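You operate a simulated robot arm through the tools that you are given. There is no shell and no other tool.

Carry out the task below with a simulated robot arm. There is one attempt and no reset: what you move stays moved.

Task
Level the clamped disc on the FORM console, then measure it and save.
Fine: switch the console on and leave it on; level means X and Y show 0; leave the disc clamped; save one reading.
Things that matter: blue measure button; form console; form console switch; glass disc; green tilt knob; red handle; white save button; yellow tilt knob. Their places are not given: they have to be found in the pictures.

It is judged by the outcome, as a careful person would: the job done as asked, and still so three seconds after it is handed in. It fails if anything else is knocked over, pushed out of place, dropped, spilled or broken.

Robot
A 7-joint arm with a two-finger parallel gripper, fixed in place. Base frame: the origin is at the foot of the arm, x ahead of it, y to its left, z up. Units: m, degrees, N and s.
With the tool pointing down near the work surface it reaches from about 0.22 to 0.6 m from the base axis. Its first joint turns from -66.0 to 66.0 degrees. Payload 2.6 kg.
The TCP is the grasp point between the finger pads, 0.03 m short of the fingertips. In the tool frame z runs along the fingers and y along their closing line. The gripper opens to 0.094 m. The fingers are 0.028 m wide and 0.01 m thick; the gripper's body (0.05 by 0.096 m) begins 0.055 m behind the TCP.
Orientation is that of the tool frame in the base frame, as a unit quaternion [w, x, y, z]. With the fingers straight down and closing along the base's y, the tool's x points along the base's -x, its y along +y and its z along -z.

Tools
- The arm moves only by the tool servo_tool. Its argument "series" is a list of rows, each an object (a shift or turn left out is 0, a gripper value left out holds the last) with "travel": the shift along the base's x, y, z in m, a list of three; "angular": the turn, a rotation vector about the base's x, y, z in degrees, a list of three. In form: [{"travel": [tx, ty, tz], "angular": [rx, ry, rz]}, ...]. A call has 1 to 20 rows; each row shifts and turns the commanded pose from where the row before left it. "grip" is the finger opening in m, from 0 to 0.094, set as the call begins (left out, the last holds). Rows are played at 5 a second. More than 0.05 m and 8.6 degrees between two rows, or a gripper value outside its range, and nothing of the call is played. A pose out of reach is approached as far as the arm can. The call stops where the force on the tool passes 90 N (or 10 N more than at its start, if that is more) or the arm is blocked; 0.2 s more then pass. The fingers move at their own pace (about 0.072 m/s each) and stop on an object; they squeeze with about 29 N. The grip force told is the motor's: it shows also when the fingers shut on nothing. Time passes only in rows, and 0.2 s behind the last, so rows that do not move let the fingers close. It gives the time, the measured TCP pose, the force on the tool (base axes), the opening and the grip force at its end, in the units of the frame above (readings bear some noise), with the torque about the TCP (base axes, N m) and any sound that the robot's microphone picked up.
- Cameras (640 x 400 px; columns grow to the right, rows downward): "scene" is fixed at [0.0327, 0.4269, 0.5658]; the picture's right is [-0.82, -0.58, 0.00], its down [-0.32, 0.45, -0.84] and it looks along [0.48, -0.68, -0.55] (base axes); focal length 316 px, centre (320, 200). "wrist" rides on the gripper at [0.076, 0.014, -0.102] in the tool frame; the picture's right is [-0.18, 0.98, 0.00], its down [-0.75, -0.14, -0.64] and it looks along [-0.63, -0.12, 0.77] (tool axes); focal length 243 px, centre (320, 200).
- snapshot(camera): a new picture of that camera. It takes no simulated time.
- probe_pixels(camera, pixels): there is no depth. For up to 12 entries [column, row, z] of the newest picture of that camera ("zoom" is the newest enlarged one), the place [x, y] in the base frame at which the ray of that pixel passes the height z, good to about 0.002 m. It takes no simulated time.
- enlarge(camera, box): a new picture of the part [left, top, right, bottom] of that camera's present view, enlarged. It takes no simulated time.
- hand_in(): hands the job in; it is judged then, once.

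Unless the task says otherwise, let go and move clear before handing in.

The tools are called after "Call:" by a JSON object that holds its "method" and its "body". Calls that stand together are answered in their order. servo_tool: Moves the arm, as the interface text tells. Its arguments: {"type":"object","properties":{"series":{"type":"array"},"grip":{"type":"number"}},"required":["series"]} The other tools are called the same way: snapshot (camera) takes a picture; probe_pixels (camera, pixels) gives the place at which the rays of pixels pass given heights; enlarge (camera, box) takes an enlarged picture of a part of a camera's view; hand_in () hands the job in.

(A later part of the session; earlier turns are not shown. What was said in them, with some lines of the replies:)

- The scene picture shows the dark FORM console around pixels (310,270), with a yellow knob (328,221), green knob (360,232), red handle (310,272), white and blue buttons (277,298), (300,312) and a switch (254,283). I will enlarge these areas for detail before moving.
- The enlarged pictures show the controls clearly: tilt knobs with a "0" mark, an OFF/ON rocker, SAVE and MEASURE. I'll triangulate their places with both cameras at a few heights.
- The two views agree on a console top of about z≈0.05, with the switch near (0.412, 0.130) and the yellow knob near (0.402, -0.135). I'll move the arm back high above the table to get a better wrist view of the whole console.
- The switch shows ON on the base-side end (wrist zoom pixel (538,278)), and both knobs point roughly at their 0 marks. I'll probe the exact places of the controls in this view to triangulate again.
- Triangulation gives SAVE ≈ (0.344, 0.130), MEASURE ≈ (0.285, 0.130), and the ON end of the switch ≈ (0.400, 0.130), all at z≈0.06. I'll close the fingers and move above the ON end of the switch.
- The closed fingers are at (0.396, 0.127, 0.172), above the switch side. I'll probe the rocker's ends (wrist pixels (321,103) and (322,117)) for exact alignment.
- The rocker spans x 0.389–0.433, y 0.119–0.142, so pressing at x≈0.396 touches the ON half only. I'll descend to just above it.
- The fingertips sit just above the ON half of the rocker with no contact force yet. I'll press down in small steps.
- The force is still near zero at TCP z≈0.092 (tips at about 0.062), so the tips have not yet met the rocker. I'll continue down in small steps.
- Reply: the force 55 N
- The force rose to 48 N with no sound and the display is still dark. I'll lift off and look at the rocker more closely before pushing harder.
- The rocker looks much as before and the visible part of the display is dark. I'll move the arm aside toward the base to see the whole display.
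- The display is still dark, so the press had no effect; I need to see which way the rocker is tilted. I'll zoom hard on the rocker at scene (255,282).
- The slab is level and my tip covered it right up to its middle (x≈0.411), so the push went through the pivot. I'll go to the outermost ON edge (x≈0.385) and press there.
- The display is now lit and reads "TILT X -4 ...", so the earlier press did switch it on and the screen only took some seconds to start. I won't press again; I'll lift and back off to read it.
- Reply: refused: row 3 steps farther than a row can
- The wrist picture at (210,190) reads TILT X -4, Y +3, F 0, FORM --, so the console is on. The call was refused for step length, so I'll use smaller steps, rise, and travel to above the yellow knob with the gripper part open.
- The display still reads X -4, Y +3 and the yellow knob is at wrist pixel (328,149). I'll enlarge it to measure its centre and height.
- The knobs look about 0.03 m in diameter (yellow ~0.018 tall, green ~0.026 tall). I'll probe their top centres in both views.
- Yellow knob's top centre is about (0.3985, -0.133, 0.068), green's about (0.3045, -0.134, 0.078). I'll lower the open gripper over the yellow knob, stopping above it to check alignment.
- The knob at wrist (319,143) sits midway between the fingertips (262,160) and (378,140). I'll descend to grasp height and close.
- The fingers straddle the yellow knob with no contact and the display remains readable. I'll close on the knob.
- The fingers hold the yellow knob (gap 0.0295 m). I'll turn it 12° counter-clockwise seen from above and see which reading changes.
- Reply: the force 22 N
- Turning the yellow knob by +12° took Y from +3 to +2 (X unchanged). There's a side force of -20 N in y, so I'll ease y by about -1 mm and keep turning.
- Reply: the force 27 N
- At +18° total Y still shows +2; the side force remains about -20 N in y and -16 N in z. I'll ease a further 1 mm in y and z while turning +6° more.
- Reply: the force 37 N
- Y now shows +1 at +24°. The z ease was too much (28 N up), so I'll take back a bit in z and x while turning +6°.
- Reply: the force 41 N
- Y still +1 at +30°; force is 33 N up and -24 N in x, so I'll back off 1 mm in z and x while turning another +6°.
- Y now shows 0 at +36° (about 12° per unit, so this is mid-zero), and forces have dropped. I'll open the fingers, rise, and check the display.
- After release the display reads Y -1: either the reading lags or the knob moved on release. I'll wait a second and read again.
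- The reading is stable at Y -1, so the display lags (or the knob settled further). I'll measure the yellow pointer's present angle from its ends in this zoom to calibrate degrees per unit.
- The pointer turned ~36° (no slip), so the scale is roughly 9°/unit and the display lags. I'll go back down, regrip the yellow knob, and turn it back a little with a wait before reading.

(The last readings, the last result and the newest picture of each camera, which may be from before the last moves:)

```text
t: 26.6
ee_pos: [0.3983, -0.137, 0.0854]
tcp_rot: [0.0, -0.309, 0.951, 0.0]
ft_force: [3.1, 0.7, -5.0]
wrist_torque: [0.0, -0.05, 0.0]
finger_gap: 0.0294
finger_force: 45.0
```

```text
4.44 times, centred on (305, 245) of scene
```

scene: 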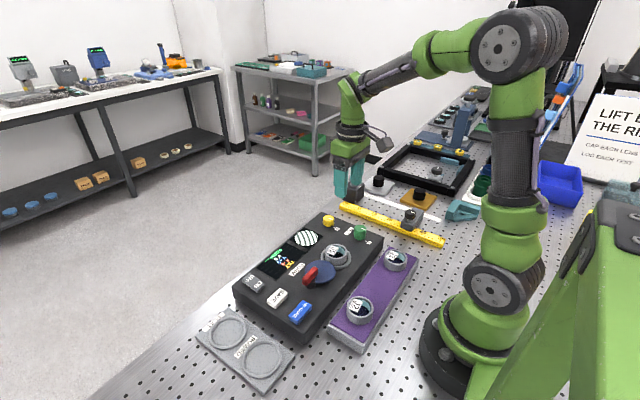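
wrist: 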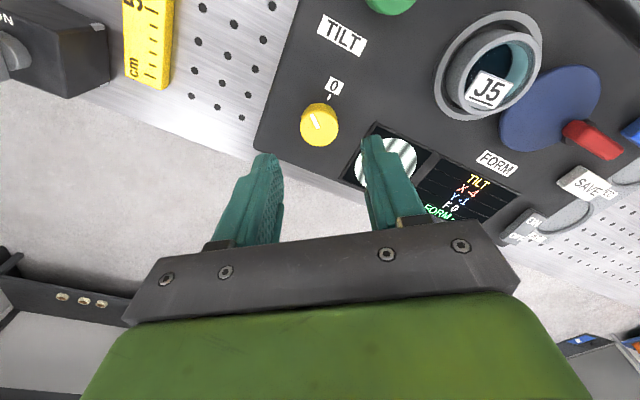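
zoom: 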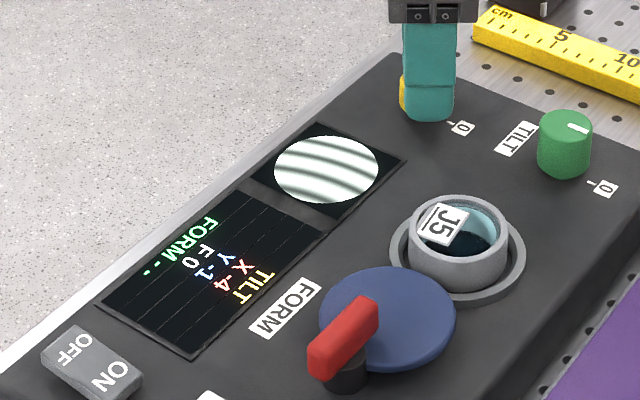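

The knob is regripped with only small forces and Y still reads -1. I'll turn back -6° and wait 1.6 s before reading.

Call:
{"method": "servo_tool", "body": {"series": [{"angular": [0, 0, -3]}, {"angular": [0, 0, -3]}, {"travel": [0, 0, 0]}, {"travel": [0, 0, 0]}, {"travel": [0, 0, 0]}, {"travel": [0, 0, 0]}, {"travel": [0, 0, 0]}, {"travel": [0, 0, 0]}, {"travel": [0, 0, 0]}, {"travel": [0, 0, 0]}]}}

Call:
{"method": "enlarge", "body": {"camera": "scene", "box": [235, 200, 375, 290]}}

```text
t: 28.8
ee_pos: [0.3991, -0.1364, 0.0868]
tcp_rot: [0.001, -0.259, 0.966, 0.001]
ft_force: [-15.0, 12.1, 32.4]
wrist_torque: [0.29, 0.33, 0.08]
finger_gap: 0.0295
finger_force: 44.1
```

```text
4.44 times, centred on (305, 245) of scene
```

zoom: 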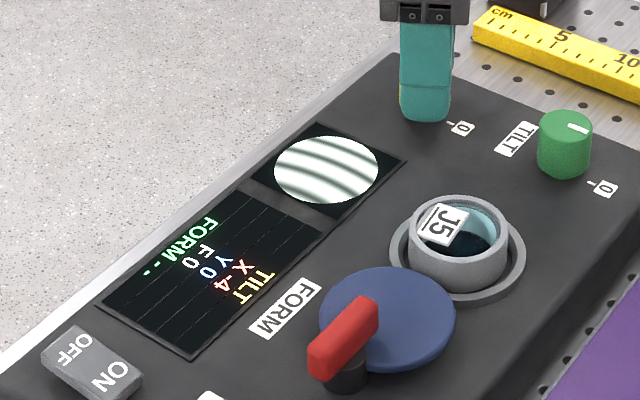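

Y shows 0 at +30°. The integer readings suggest mid-zero at about +27°, so I'll turn another -3° and wait to confirm.

Call:
{"method": "servo_tool", "body": {"series": [{"angular": [0, 0, -3]}, {"travel": [0, 0, 0]}, {"travel": [0, 0, 0]}, {"travel": [0, 0, 0]}, {"travel": [0, 0, 0]}, {"travel": [0, 0, 0]}, {"travel": [0, 0, 0]}, {"travel": [0, 0, 0]}, {"travel": [0, 0, 0]}, {"travel": [0, 0, 0]}]}}

Call:
{"method": "enlarge", "body": {"camera": "scene", "box": [255, 215, 345, 275]}}

```text
t: 31.0
ee_pos: [0.3989, -0.1355, 0.0862]
tcp_rot: [0.001, -0.234, 0.972, 0.0]
ft_force: [-8.1, 13.2, 34.7]
wrist_torque: [0.42, 0.22, 0.01]
finger_gap: 0.0294
finger_force: 45.5
```

```text
6.67 times, centred on (300, 245) of scene
```

zoom: 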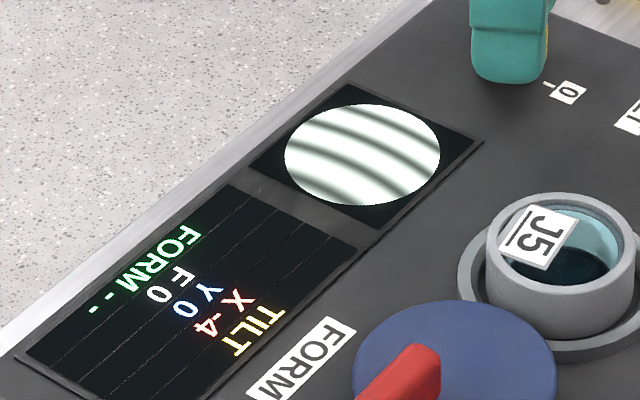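

Y reads 0 at +27°. I'll release, rise, and verify it stays 0 after a wait.

Call:
{"method": "servo_tool", "body": {"series": [{"travel": [0, 0, 0]}, {"travel": [0, 0, 0]}, {"travel": [0, 0, 0.01]}, {"travel": [0, 0, 0.02]}, {"travel": [0, 0, 0.03]}, {"travel": [0, 0, 0.02]}, {"travel": [0, 0, 0]}, {"travel": [0, 0, 0]}, {"travel": [0, 0, 0]}, {"travel": [0, 0, 0]}], "grip": 0.05}}

Call:
{"method": "enlarge", "body": {"camera": "scene", "box": [235, 200, 375, 290]}}

Call:
{"method": "snapshot", "body": {"camera": "wrist"}}

```text
t: 33.2
ee_pos: [0.3967, -0.1378, 0.1651]
tcp_rot: [0.0, -0.233, 0.972, 0.0]
ft_force: [0.2, 0.2, -0.2]
wrist_torque: [-0.02, 0.01, -0.01]
finger_gap: 0.0498
finger_force: 0.0
```

```text
4.44 times, centred on (305, 245) of scene
```

zoom: 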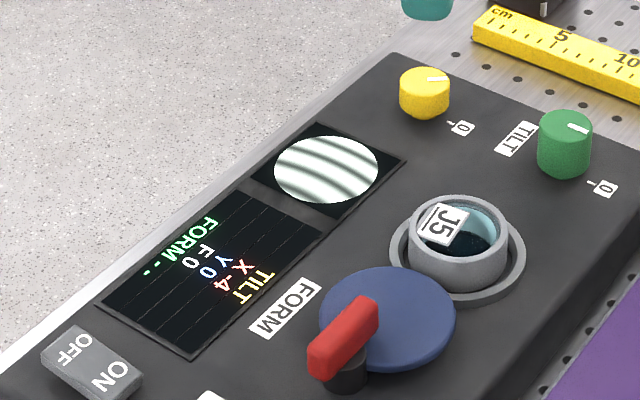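

```text
taken
```

wrist: 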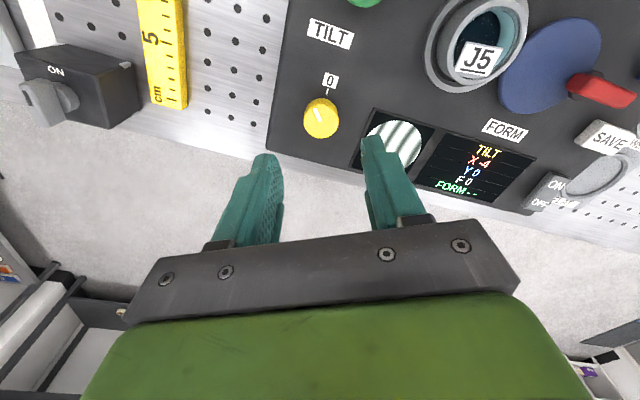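

Y stays at 0 after release. Now I'll move over to the green knob at about (0.3045, -0.134), staying high, and look.

Call:
{"method": "servo_tool", "body": {"series": [{"travel": [-0.03, 0.001, 0]}, {"travel": [-0.03, 0, 0]}, {"travel": [-0.0336, 0, 0]}, {"travel": [0, 0, -0.02]}, {"travel": [0, 0, -0.015]}, {"travel": [0, 0, 0]}], "grip": 0.05}}

Call:
{"method": "snapshot", "body": {"camera": "wrist"}}

Call:
{"method": "enlarge", "body": {"camera": "scene", "box": [285, 190, 405, 265]}}

```text
t: 34.6
ee_pos: [0.3023, -0.1365, 0.1297]
tcp_rot: [0.0, -0.233, 0.973, 0.001]
ft_force: [0.6, 0.2, -0.1]
wrist_torque: [-0.01, -0.02, 0.02]
finger_gap: 0.0501
finger_force: 0.2
```

```text
taken
```

wrist: 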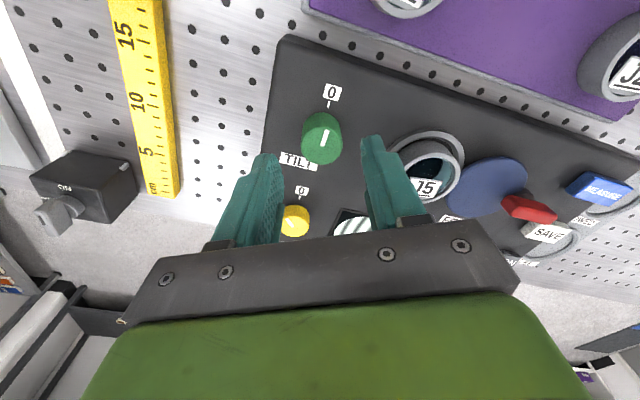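

```text
5.33 times, centred on (345, 228) of scene
```

zoom: 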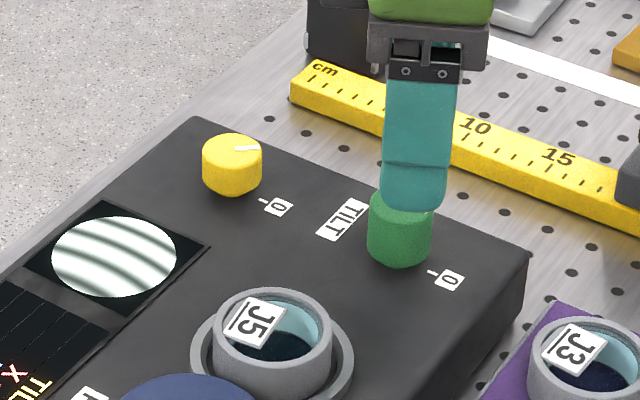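

The green knob at wrist (322,143) lies between the tips, with the right finger clear of the J5 ring. I'll probe its top centre and the ring edge.

Call:
{"method": "probe_pixels", "body": {"camera": "wrist", "pixels": [[322, 146, 0.078], [322, 142, 0.078], [388, 160, 0.05], [395, 165, 0.08], [428, 160, 0.08]]}}

Call:
{"method": "enlarge", "body": {"camera": "wrist", "box": [240, 80, 400, 180]}}

```text
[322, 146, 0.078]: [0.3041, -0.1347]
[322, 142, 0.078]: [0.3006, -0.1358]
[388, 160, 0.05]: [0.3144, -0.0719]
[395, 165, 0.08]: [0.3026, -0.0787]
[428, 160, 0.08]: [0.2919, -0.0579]
```

```text
4.00 times, centred on (320, 130) of wrist
```

zoom: 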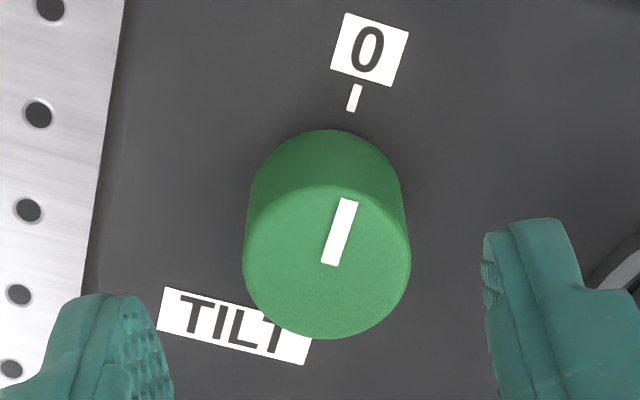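

The green knob's top centre is (0.304, -0.135), matching the gripper. I'll lower around it, then close.

Call:
{"method": "servo_tool", "body": {"series": [{"travel": [-0.0005, -0.0007, -0.02]}, {"travel": [0, 0, -0.012]}, {"travel": [0, 0, -0.01]}, {"travel": [0, 0, 0]}], "grip": 0.05}}

Call:
{"method": "servo_tool", "body": {"series": [{"travel": [0, 0, 0]}, {"travel": [0, 0, 0]}, {"travel": [0, 0, 0]}, {"travel": [0, 0, 0]}], "grip": 0.015}}

Call:
{"method": "enlarge", "body": {"camera": "scene", "box": [245, 195, 405, 295]}}

```text
t: 35.6
ee_pos: [0.3033, -0.1376, 0.0884]
tcp_rot: [0.0, -0.233, 0.973, 0.0]
ft_force: [-0.3, -0.4, 0.2]
wrist_torque: [0.02, 0.01, -0.01]
finger_gap: 0.0498
finger_force: 0.0
```

```text
t: 36.6
ee_pos: [0.3033, -0.1367, 0.0893]
tcp_rot: [-0.001, -0.233, 0.972, 0.002]
ft_force: [-7.1, 11.0, 6.0]
wrist_torque: [0.33, 0.22, 0.03]
finger_gap: 0.0293
finger_force: 44.6
```

```text
4.00 times, centred on (325, 245) of scene
```

zoom: 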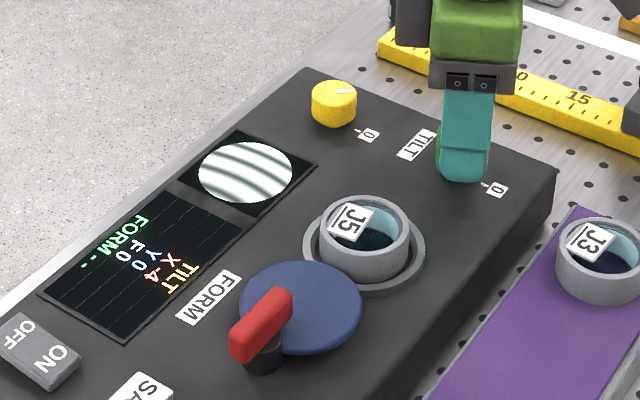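

The green knob is gripped with small side forces. I'll turn it -9° (about one unit), easing y slightly, wait 1.4 s, and read.

Call:
{"method": "servo_tool", "body": {"series": [{"travel": [-0.0004, 0.0008, 0], "angular": [0, 0, -3]}, {"angular": [0, 0, -3]}, {"angular": [0, 0, -3]}, {"travel": [0, 0, 0]}, {"travel": [0, 0, 0]}, {"travel": [0, 0, 0]}, {"travel": [0, 0, 0]}, {"travel": [0, 0, 0]}, {"travel": [0, 0, 0]}, {"travel": [0, 0, 0]}]}}

Call:
{"method": "enlarge", "body": {"camera": "scene", "box": [245, 195, 405, 295]}}

```text
t: 38.8
ee_pos: [0.3021, -0.137, 0.0877]
tcp_rot: [0.0, -0.157, 0.988, 0.001]
ft_force: [-0.5, -0.7, -24.5]
wrist_torque: [-0.06, 0.06, 0.01]
finger_gap: 0.029
finger_force: 45.6
```

```text
4.00 times, centred on (325, 245) of scene
```

zoom: 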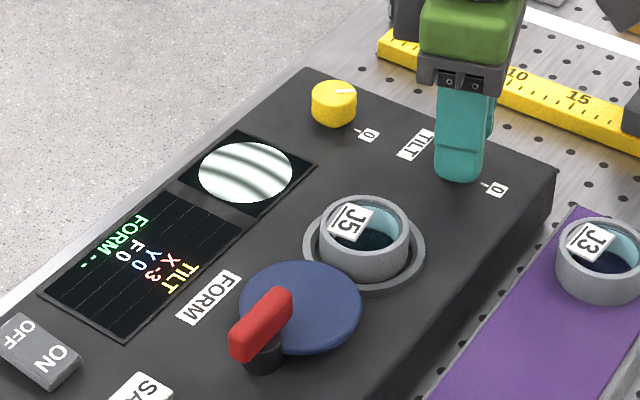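

X moved to -3 with -9°, as expected, and Y remains 0. I'll turn -18° more and wait.

Call:
{"method": "servo_tool", "body": {"series": [{"travel": [0, 0, -0.0004], "angular": [0, 0, -3]}, {"angular": [0, 0, -3]}, {"angular": [0, 0, -3]}, {"angular": [0, 0, -3]}, {"angular": [0, 0, -3]}, {"angular": [0, 0, -3]}, {"travel": [0, 0, 0]}, {"travel": [0, 0, 0]}, {"travel": [0, 0, 0]}, {"travel": [0, 0, 0]}, {"travel": [0, 0, 0]}, {"travel": [0, 0, 0]}, {"travel": [0, 0, 0]}]}}

Call:
{"method": "enlarge", "body": {"camera": "scene", "box": [245, 195, 405, 295]}}

```text
t: 41.6
ee_pos: [0.3025, -0.1356, 0.0875]
tcp_rot: [0.0, 0.001, 1.0, 0.0]
ft_force: [-27.4, 4.4, 53.8]
wrist_torque: [0.24, 0.94, -0.01]
finger_gap: 0.0291
finger_force: 44.9
```

```text
4.00 times, centred on (325, 245) of scene
```

zoom: 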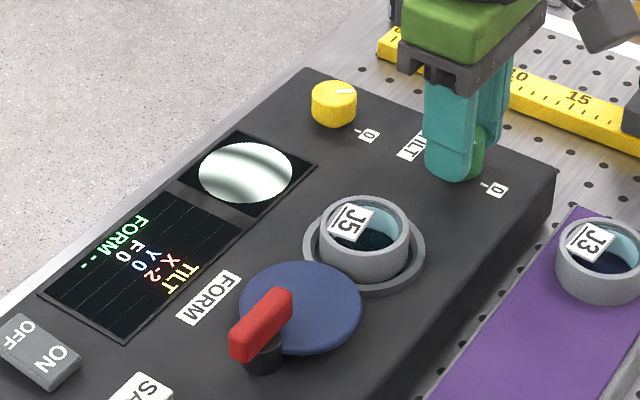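

X reads -2 after -27° total, so X needs about 12° per unit, i.e. ~-48° overall. Force z has risen to 54 N, so I'll ease up 0.8 mm while turning -12° more.

Call:
{"method": "servo_tool", "body": {"series": [{"travel": [-0.0004, 0, 0.0008]}, {"angular": [0, 0, -3]}, {"angular": [0, 0, -3]}, {"angular": [0, 0, -3]}, {"angular": [0, 0, -3]}, {"travel": [0, 0, 0]}, {"travel": [0, 0, 0]}, {"travel": [0, 0, 0]}, {"travel": [0, 0, 0]}, {"travel": [0, 0, 0]}, {"travel": [0, 0, 0]}, {"travel": [0, 0, 0]}]}}

Call:
{"method": "enlarge", "body": {"camera": "scene", "box": [245, 195, 405, 295]}}

```text
t: 44.2
ee_pos: [0.3035, -0.1352, 0.0882]
tcp_rot: [0.001, 0.104, 0.995, 0.002]
ft_force: [-5.8, 15.4, 34.8]
wrist_torque: [0.48, 0.13, 0.05]
finger_gap: 0.0294
finger_force: 44.7
```

```text
4.00 times, centred on (325, 245) of scene
```

zoom: 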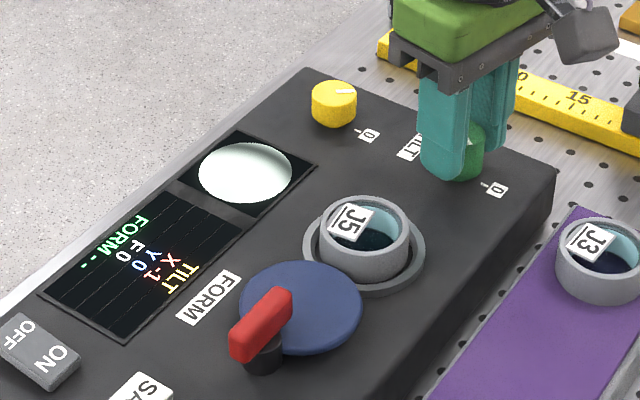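

X reads -1 at -39° total and Y is 0. I'll turn -6° more, with slight easing, wait and read.

Call:
{"method": "servo_tool", "body": {"series": [{"travel": [0, 0.0006, 0.0005]}, {"angular": [0, 0, -3]}, {"angular": [0, 0, -3]}, {"travel": [0, 0, 0]}, {"travel": [0, 0, 0]}, {"travel": [0, 0, 0]}, {"travel": [0, 0, 0]}, {"travel": [0, 0, 0]}, {"travel": [0, 0, 0]}, {"travel": [0, 0, 0]}]}}

Call:
{"method": "enlarge", "body": {"camera": "scene", "box": [245, 195, 405, 295]}}

```text
t: 46.4
ee_pos: [0.3033, -0.1346, 0.0888]
tcp_rot: [0.0, 0.157, 0.988, 0.002]
ft_force: [1.4, 19.0, 10.3]
wrist_torque: [0.58, -0.05, 0.07]
finger_gap: 0.0293
finger_force: 44.6
```

```text
4.00 times, centred on (325, 245) of scene
```

zoom: 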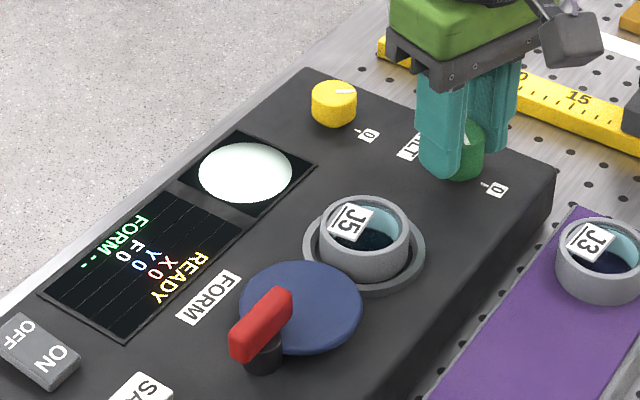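

The display now says READY with X 0, Y 0. I'll turn 2° more toward mid-zero for margin, wait, and verify.

Call:
{"method": "servo_tool", "body": {"series": [{"angular": [0, 0, -2]}, {"travel": [0, 0, 0]}, {"travel": [0, 0, 0]}, {"travel": [0, 0, 0]}, {"travel": [0, 0, 0]}, {"travel": [0, 0, 0]}, {"travel": [0, 0, 0]}, {"travel": [0, 0, 0]}]}}

Call:
{"method": "enlarge", "body": {"camera": "scene", "box": [245, 195, 405, 295]}}

```text
t: 48.2
ee_pos: [0.3028, -0.1332, 0.0879]
tcp_rot: [0.001, 0.173, 0.985, 0.0]
ft_force: [29.1, 6.0, -47.7]
wrist_torque: [0.3, -0.63, 0.05]
finger_gap: 0.0292
finger_force: 44.8
```

```text
4.00 times, centred on (325, 245) of scene
```

zoom: 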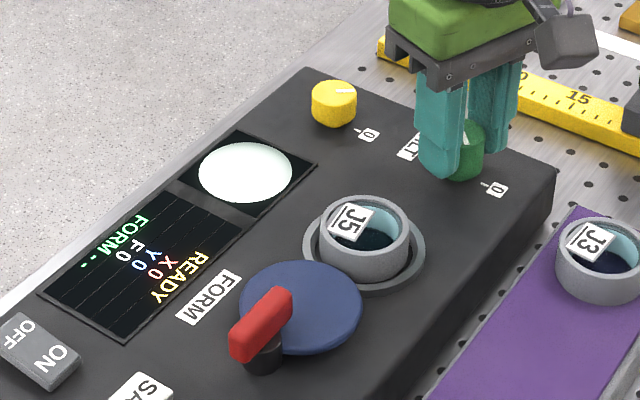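

READY, X 0, Y 0 remain. I'll ease the vertical pull slightly, release, rise, and check.

Call:
{"method": "servo_tool", "body": {"series": [{"travel": [0, 0, 0]}, {"travel": [0, 0, 0]}, {"travel": [0, 0, 0]}, {"travel": [0, 0, 0.01]}, {"travel": [0, 0, 0.02]}, {"travel": [0, 0, 0.03]}, {"travel": [0, 0, 0.04]}, {"travel": [0, 0, 0]}, {"travel": [0, 0, 0]}, {"travel": [0, 0, 0]}], "grip": 0.048}}

Call:
{"method": "enlarge", "body": {"camera": "scene", "box": [245, 195, 405, 295]}}

Call:
{"method": "snapshot", "body": {"camera": "wrist"}}

```text
t: 50.4
ee_pos: [0.3046, -0.1342, 0.188]
tcp_rot: [0.0, 0.173, 0.985, 0.0]
ft_force: [-0.1, -0.3, 0.6]
wrist_torque: [0.03, 0.0, -0.03]
finger_gap: 0.048
finger_force: 0.1
```

```text
4.00 times, centred on (325, 245) of scene
```

zoom: 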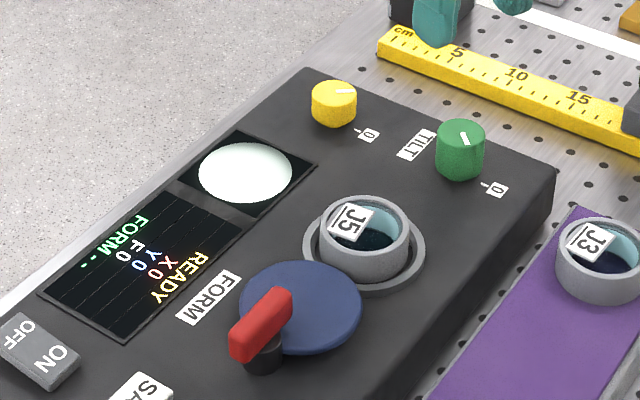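

```text
taken
```

wrist: 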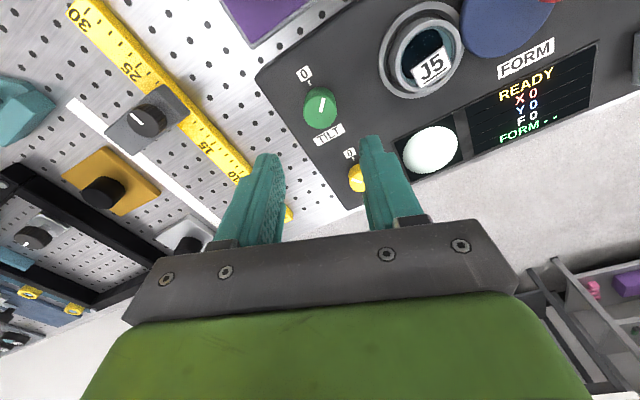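

READY with X 0, Y 0 holds after release in both pictures. Next I'll close the fingers, square the gripper, and move above the blue MEASURE button at about (0.285, 0.130).

Call:
{"method": "servo_tool", "body": {"series": [{"travel": [-0.003, 0.044, 0], "angular": [0, 0, 4]}, {"travel": [-0.003, 0.044, 0], "angular": [0, 0, 4]}, {"travel": [-0.003, 0.044, 0], "angular": [0, 0, 4]}, {"travel": [-0.003, 0.044, 0], "angular": [0, 0, 4]}, {"travel": [-0.003, 0.044, 0], "angular": [0, 0, 4]}, {"travel": [-0.003, 0.044, 0]}, {"travel": [0, 0, -0.03]}, {"travel": [0, 0, -0.03]}, {"travel": [0, 0, 0]}], "grip": 0.0}}

Call:
{"method": "enlarge", "body": {"camera": "scene", "box": [225, 220, 385, 320]}}

Call:
{"method": "snapshot", "body": {"camera": "wrist"}}

```text
t: 52.4
ee_pos: [0.2836, 0.129, 0.1289]
tcp_rot: [0.0, 0.0, 1.0, 0.0]
ft_force: [1.0, -0.6, -0.1]
wrist_torque: [0.01, 0.0, 0.02]
finger_gap: 0.0001
finger_force: 28.8
```

```text
4.00 times, centred on (305, 270) of scene
```

zoom: 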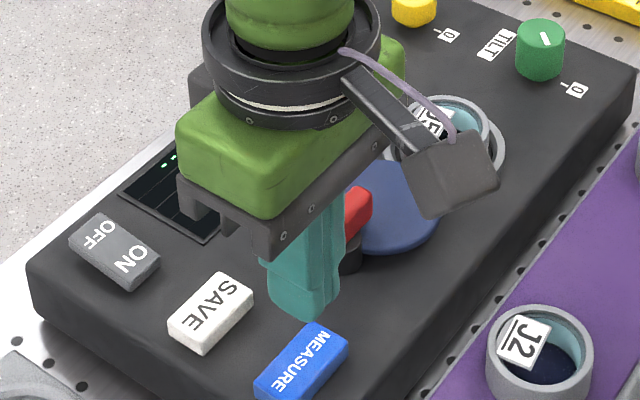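

```text
taken
```

wrist: 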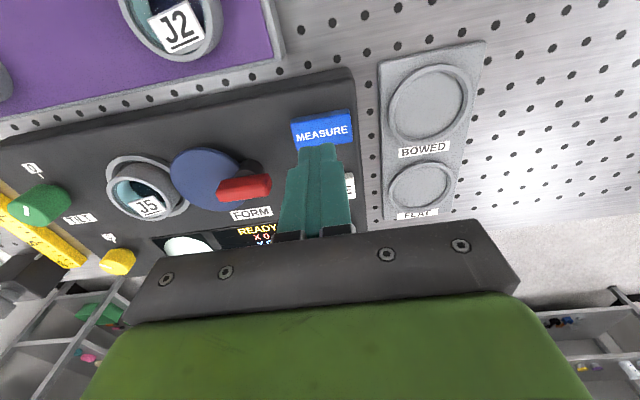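

The fingers are above MEASURE (wrist (323,131)); I'll probe its centre and also the red handle's position to be sure of clearance.

Call:
{"method": "probe_pixels", "body": {"camera": "wrist", "pixels": [[323, 131, 0.06], [293, 122, 0.06], [353, 112, 0.06], [353, 142, 0.06], [268, 182, 0.08], [268, 182, 0.1], [219, 190, 0.08], [219, 190, 0.1], [349, 186, 0.06]]}}

Call:
{"method": "probe_pixels", "body": {"camera": "zoom", "pixels": [[301, 363, 0.06], [211, 309, 0.06], [365, 195, 0.08], [365, 195, 0.1]]}}

```text
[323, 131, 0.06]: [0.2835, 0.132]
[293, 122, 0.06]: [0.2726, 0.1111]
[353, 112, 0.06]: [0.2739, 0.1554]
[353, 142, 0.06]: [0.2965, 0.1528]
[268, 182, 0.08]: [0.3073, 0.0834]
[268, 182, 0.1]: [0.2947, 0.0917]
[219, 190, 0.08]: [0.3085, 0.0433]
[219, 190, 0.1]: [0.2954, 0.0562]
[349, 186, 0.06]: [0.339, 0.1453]
```

```text
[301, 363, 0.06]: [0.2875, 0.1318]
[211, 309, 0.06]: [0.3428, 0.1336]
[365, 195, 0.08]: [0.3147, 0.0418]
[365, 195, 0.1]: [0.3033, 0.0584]
```

MEASURE's centre is about (0.285, 0.131), matching the tool; the handle is well clear. I'll descend to just above it, then press gently.

Call:
{"method": "servo_tool", "body": {"series": [{"travel": [0, 0, -0.02]}, {"travel": [0, 0, -0.012]}, {"travel": [0, 0, -0.002]}, {"travel": [0, 0, -0.002]}, {"travel": [0, 0, -0.002]}]}}

Call:
{"method": "enlarge", "body": {"camera": "scene", "box": [225, 220, 385, 320]}}

```text
t: 53.6
ee_pos: [0.2866, 0.1294, 0.0916]
tcp_rot: [0.001, 0.0, 1.0, 0.0]
ft_force: [-0.4, -0.4, -0.7]
wrist_torque: [-0.05, 0.01, 0.01]
finger_gap: 0.0
finger_force: 28.8
```

```text
4.00 times, centred on (305, 270) of scene
```

zoom: 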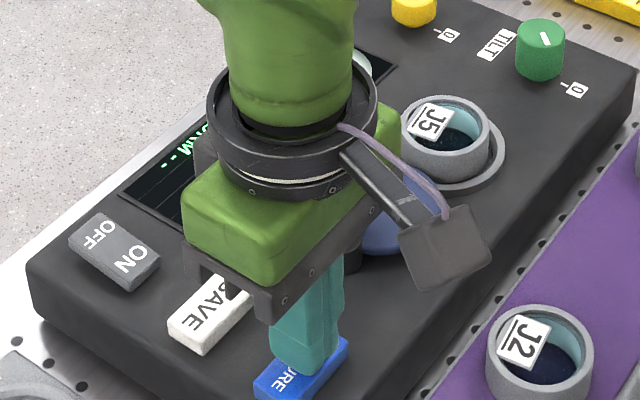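

No contact yet at TCP z≈0.0916. I'll press on in 1.5 mm steps.

Call:
{"method": "servo_tool", "body": {"series": [{"travel": [0, 0, -0.0015]}, {"travel": [0, 0, -0.0015]}, {"travel": [0, 0, -0.0015]}]}}

Call:
{"method": "enlarge", "body": {"camera": "wrist", "box": [160, 60, 480, 260]}}

```text
t: 54.4
ee_pos: [0.2848, 0.1306, 0.0876]
tcp_rot: [0.001, 0.0, 1.0, 0.0]
ft_force: [-0.4, -0.7, 0.6]
wrist_torque: [0.0, -0.01, 0.03]
finger_gap: 0.0002
finger_force: 29.1
```

```text
2.00 times, centred on (320, 160) of wrist
```

zoom: 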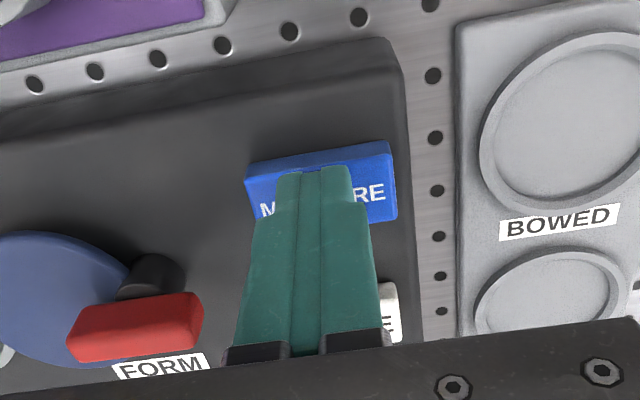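

Still no reaction force with the tips at about z 0.0577. I'll continue down in 1 mm steps.

Call:
{"method": "servo_tool", "body": {"series": [{"travel": [0, 0, -0.001]}, {"travel": [0, 0, -0.001]}, {"travel": [0, 0, -0.001]}]}}

Call:
{"method": "enlarge", "body": {"camera": "scene", "box": [225, 220, 385, 320]}}

```text
t: 55.2
ee_pos: [0.285, 0.1292, 0.0844]
tcp_rot: [0.001, 0.0, 1.0, 0.0]
ft_force: [-0.7, 0.8, 1.8]
wrist_torque: [0.02, 0.02, 0.0]
finger_gap: 0.0002
finger_force: 28.7
heard: click
```

```text
4.00 times, centred on (305, 270) of scene
```

zoom: 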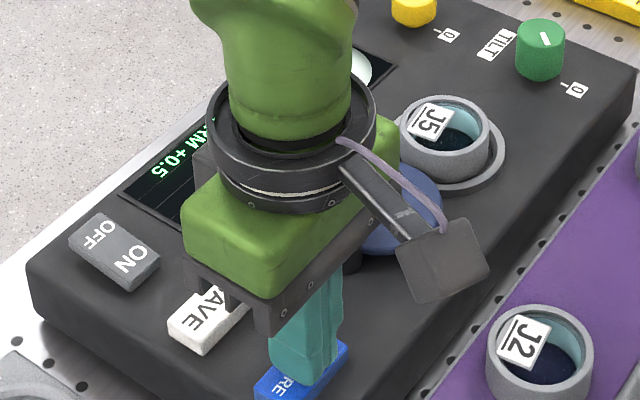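

A click was heard and the display shows FORM +0.5. I'll lift off and read the full display.

Call:
{"method": "servo_tool", "body": {"series": [{"travel": [0, 0, 0.01]}, {"travel": [0, 0, 0.03]}, {"travel": [-0.01, 0, 0.04]}, {"travel": [-0.01, -0.02, 0.04]}, {"travel": [0, -0.04, 0.02]}, {"travel": [0, 0, 0]}, {"travel": [0, 0, 0]}, {"travel": [0, 0, 0]}]}}

Call:
{"method": "enlarge", "body": {"camera": "scene", "box": [225, 200, 385, 300]}}

Call:
{"method": "snapshot", "body": {"camera": "wrist"}}

```text
t: 57.0
ee_pos: [0.2664, 0.0703, 0.2252]
tcp_rot: [0.0, 0.0, 1.0, 0.001]
ft_force: [-0.3, -0.4, 0.1]
wrist_torque: [-0.03, 0.0, -0.02]
finger_gap: 0.0002
finger_force: 28.9
```

```text
4.00 times, centred on (305, 250) of scene
```

zoom: 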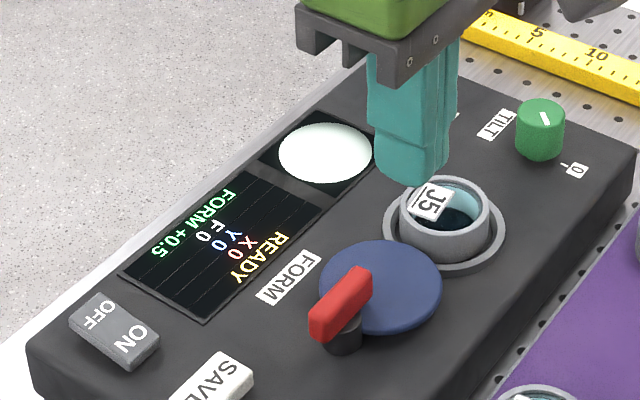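

```text
taken
```

wrist: 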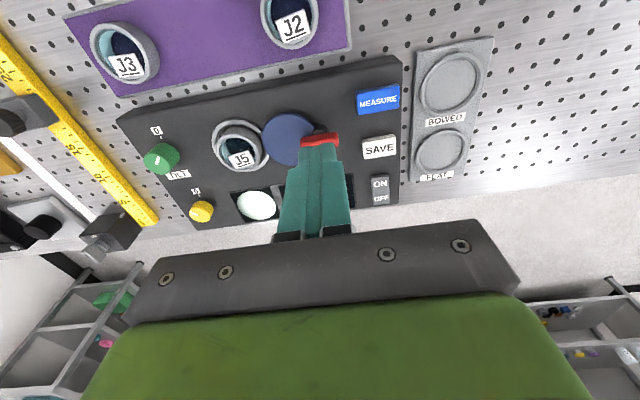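

The display reads READY, X 0, Y 0, FORM +0.5. Now I'll move above the white SAVE button at about (0.344, 0.131).

Call:
{"method": "servo_tool", "body": {"series": [{"travel": [0.02, 0.0152, -0.01]}, {"travel": [0.02, 0.0152, -0.01]}, {"travel": [0.02, 0.0152, -0.015]}, {"travel": [0.019, 0.015, -0.02]}, {"travel": [0, 0, -0.02]}, {"travel": [0, 0, -0.018]}, {"travel": [0, 0, 0]}]}}

Call:
{"method": "enlarge", "body": {"camera": "scene", "box": [225, 220, 385, 320]}}

Call:
{"method": "snapshot", "body": {"camera": "wrist"}}

```text
t: 58.6
ee_pos: [0.3447, 0.1312, 0.1317]
tcp_rot: [0.0, -0.001, 1.0, 0.0]
ft_force: [-0.7, 0.3, -0.2]
wrist_torque: [0.01, -0.01, 0.04]
finger_gap: 0.0002
finger_force: 29.2
```

```text
4.00 times, centred on (305, 270) of scene
```

zoom: 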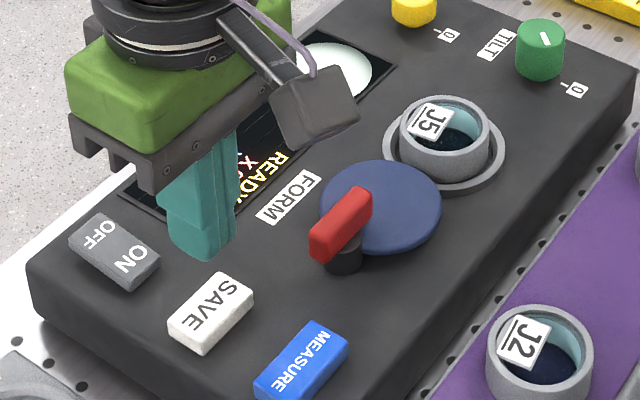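

```text
taken
```

wrist: 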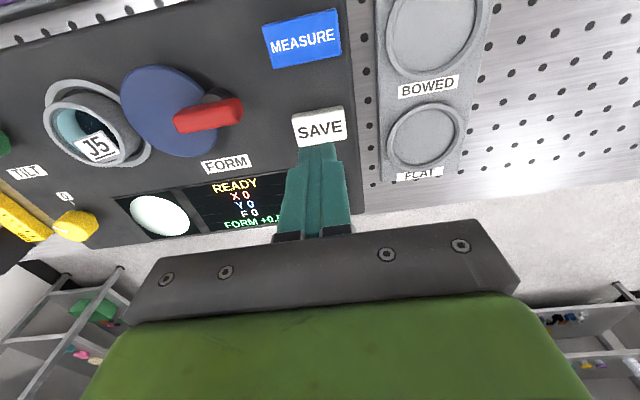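

SAVE sits under the tips (wrist (320,127)) and the display still shows READY and FORM +0.5. I'll descend to about the button top.

Call:
{"method": "servo_tool", "body": {"series": [{"travel": [0, 0, -0.02]}, {"travel": [0, 0, -0.015]}, {"travel": [0, 0, -0.005]}, {"travel": [0, 0, -0.002]}]}}

Call:
{"method": "servo_tool", "body": {"series": [{"travel": [0, 0, -0.001]}, {"travel": [0, 0, -0.001]}]}}

```text
t: 59.6
ee_pos: [0.3441, 0.1293, 0.0893]
tcp_rot: [-0.001, 0.001, 1.0, 0.0]
ft_force: [-0.2, -0.5, 0.2]
wrist_torque: [0.04, 0.0, 0.05]
finger_gap: 0.0
finger_force: 28.8
```

```text
t: 60.2
ee_pos: [0.3446, 0.1303, 0.087]
tcp_rot: [0.002, 0.0, 1.0, 0.0]
ft_force: [-0.3, 0.3, 1.1]
wrist_torque: [0.02, 0.01, 0.02]
finger_gap: 0.0
finger_force: 28.9
```

The tool is at z≈0.087 with about 1 N, so contact is starting. I'll press in 1 mm steps until the click.

Call:
{"method": "servo_tool", "body": {"series": [{"travel": [0, 0, -0.001]}, {"travel": [0, 0, -0.001]}]}}

Call:
{"method": "snapshot", "body": {"camera": "wrist"}}

```text
t: 60.8
ee_pos: [0.3441, 0.13, 0.0845]
tcp_rot: [0.0, 0.0, 1.0, -0.001]
ft_force: [0.9, 0.5, 1.6]
wrist_torque: [0.06, 0.01, -0.01]
finger_gap: 0.0001
finger_force: 29.0
heard: click
```

```text
taken
```

wrist: 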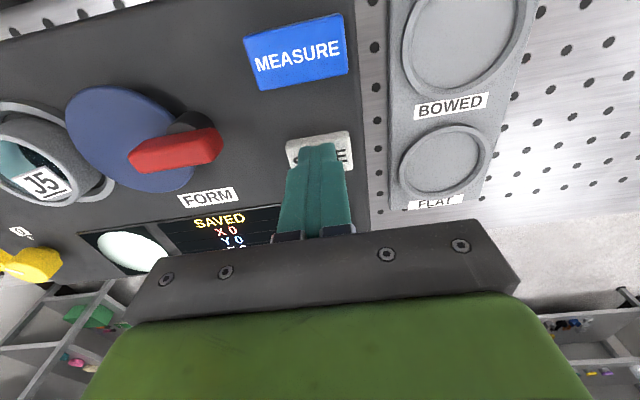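

A click was heard and the display at wrist (219,220) reads SAVED, X 0, Y 0. I'll lift straight up and move clear of the console.

Call:
{"method": "servo_tool", "body": {"series": [{"travel": [0, 0, 0.01]}, {"travel": [0, 0, 0.03]}, {"travel": [0, 0, 0.04]}, {"travel": [-0.02, 0, 0.04]}, {"travel": [-0.03, -0.02, 0.03]}, {"travel": [-0.03, -0.03, 0.02]}, {"travel": [0, -0.03, 0.03]}, {"travel": [0, 0, 0]}, {"travel": [0, 0, 0]}, {"travel": [0, 0, 0]}, {"travel": [0, 0, 0]}, {"travel": [0, 0, 0]}]}}

Call:
{"method": "enlarge", "body": {"camera": "scene", "box": [225, 200, 385, 300]}}

Call:
{"method": "snapshot", "body": {"camera": "wrist"}}

Call:
{"method": "snapshot", "body": {"camera": "scene"}}

```text
t: 63.4
ee_pos: [0.2613, 0.0496, 0.2833]
tcp_rot: [-0.001, 0.0, 1.0, 0.001]
ft_force: [-0.1, 0.2, 0.4]
wrist_torque: [0.01, -0.01, -0.02]
finger_gap: 0.0004
finger_force: 28.7
```

```text
4.00 times, centred on (305, 250) of scene
```

zoom: 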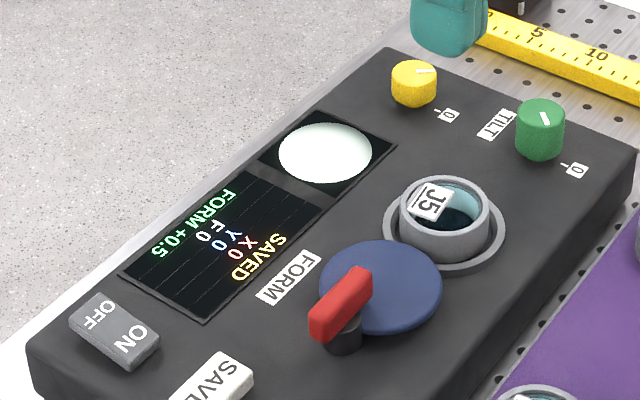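

```text
taken
```

wrist: 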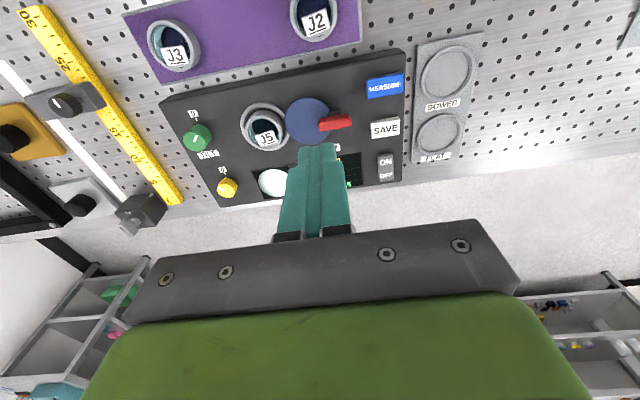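

```text
taken
```

scene: 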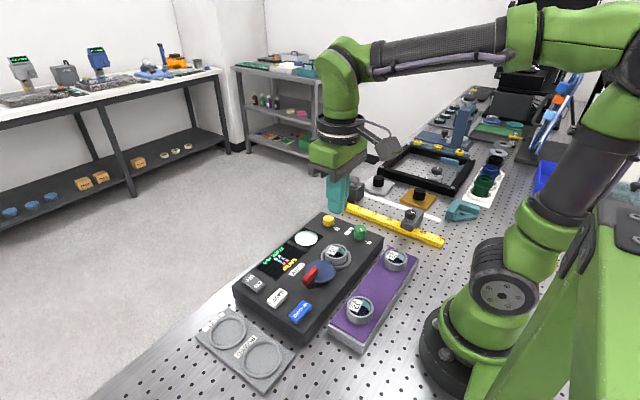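

The display reads SAVED, X 0, Y 0, FORM +0.5. The console is on, the red handle and disc J5 are untouched, nothing else has moved, and the arm is clear, so I'm handing in.

Call:
{"method": "hand_in", "body": {}}

```text
The job is handed in.
```

The job is done and handed in. The FORM console is switched on, the disc is level (X 0, Y 0), and one reading is saved.

- **Levelling:** the console started at X -4, Y +3. I turned the yellow knob for Y and the green knob for X until both read 0 and the display showed READY.
- **Reading:** I pressed MEASURE and then SAVE once each. The display showed FORM +0.5, then SAVED.
- **Clamp:** I did not touch the red handle, and disc J5 stayed in its seat. I took the disc to be clamped already, as the task said; I did not test the clamp itself.
- **Surroundings:** the last pictures show nothing else moved or knocked over, and the arm was lifted clear before hand-in.
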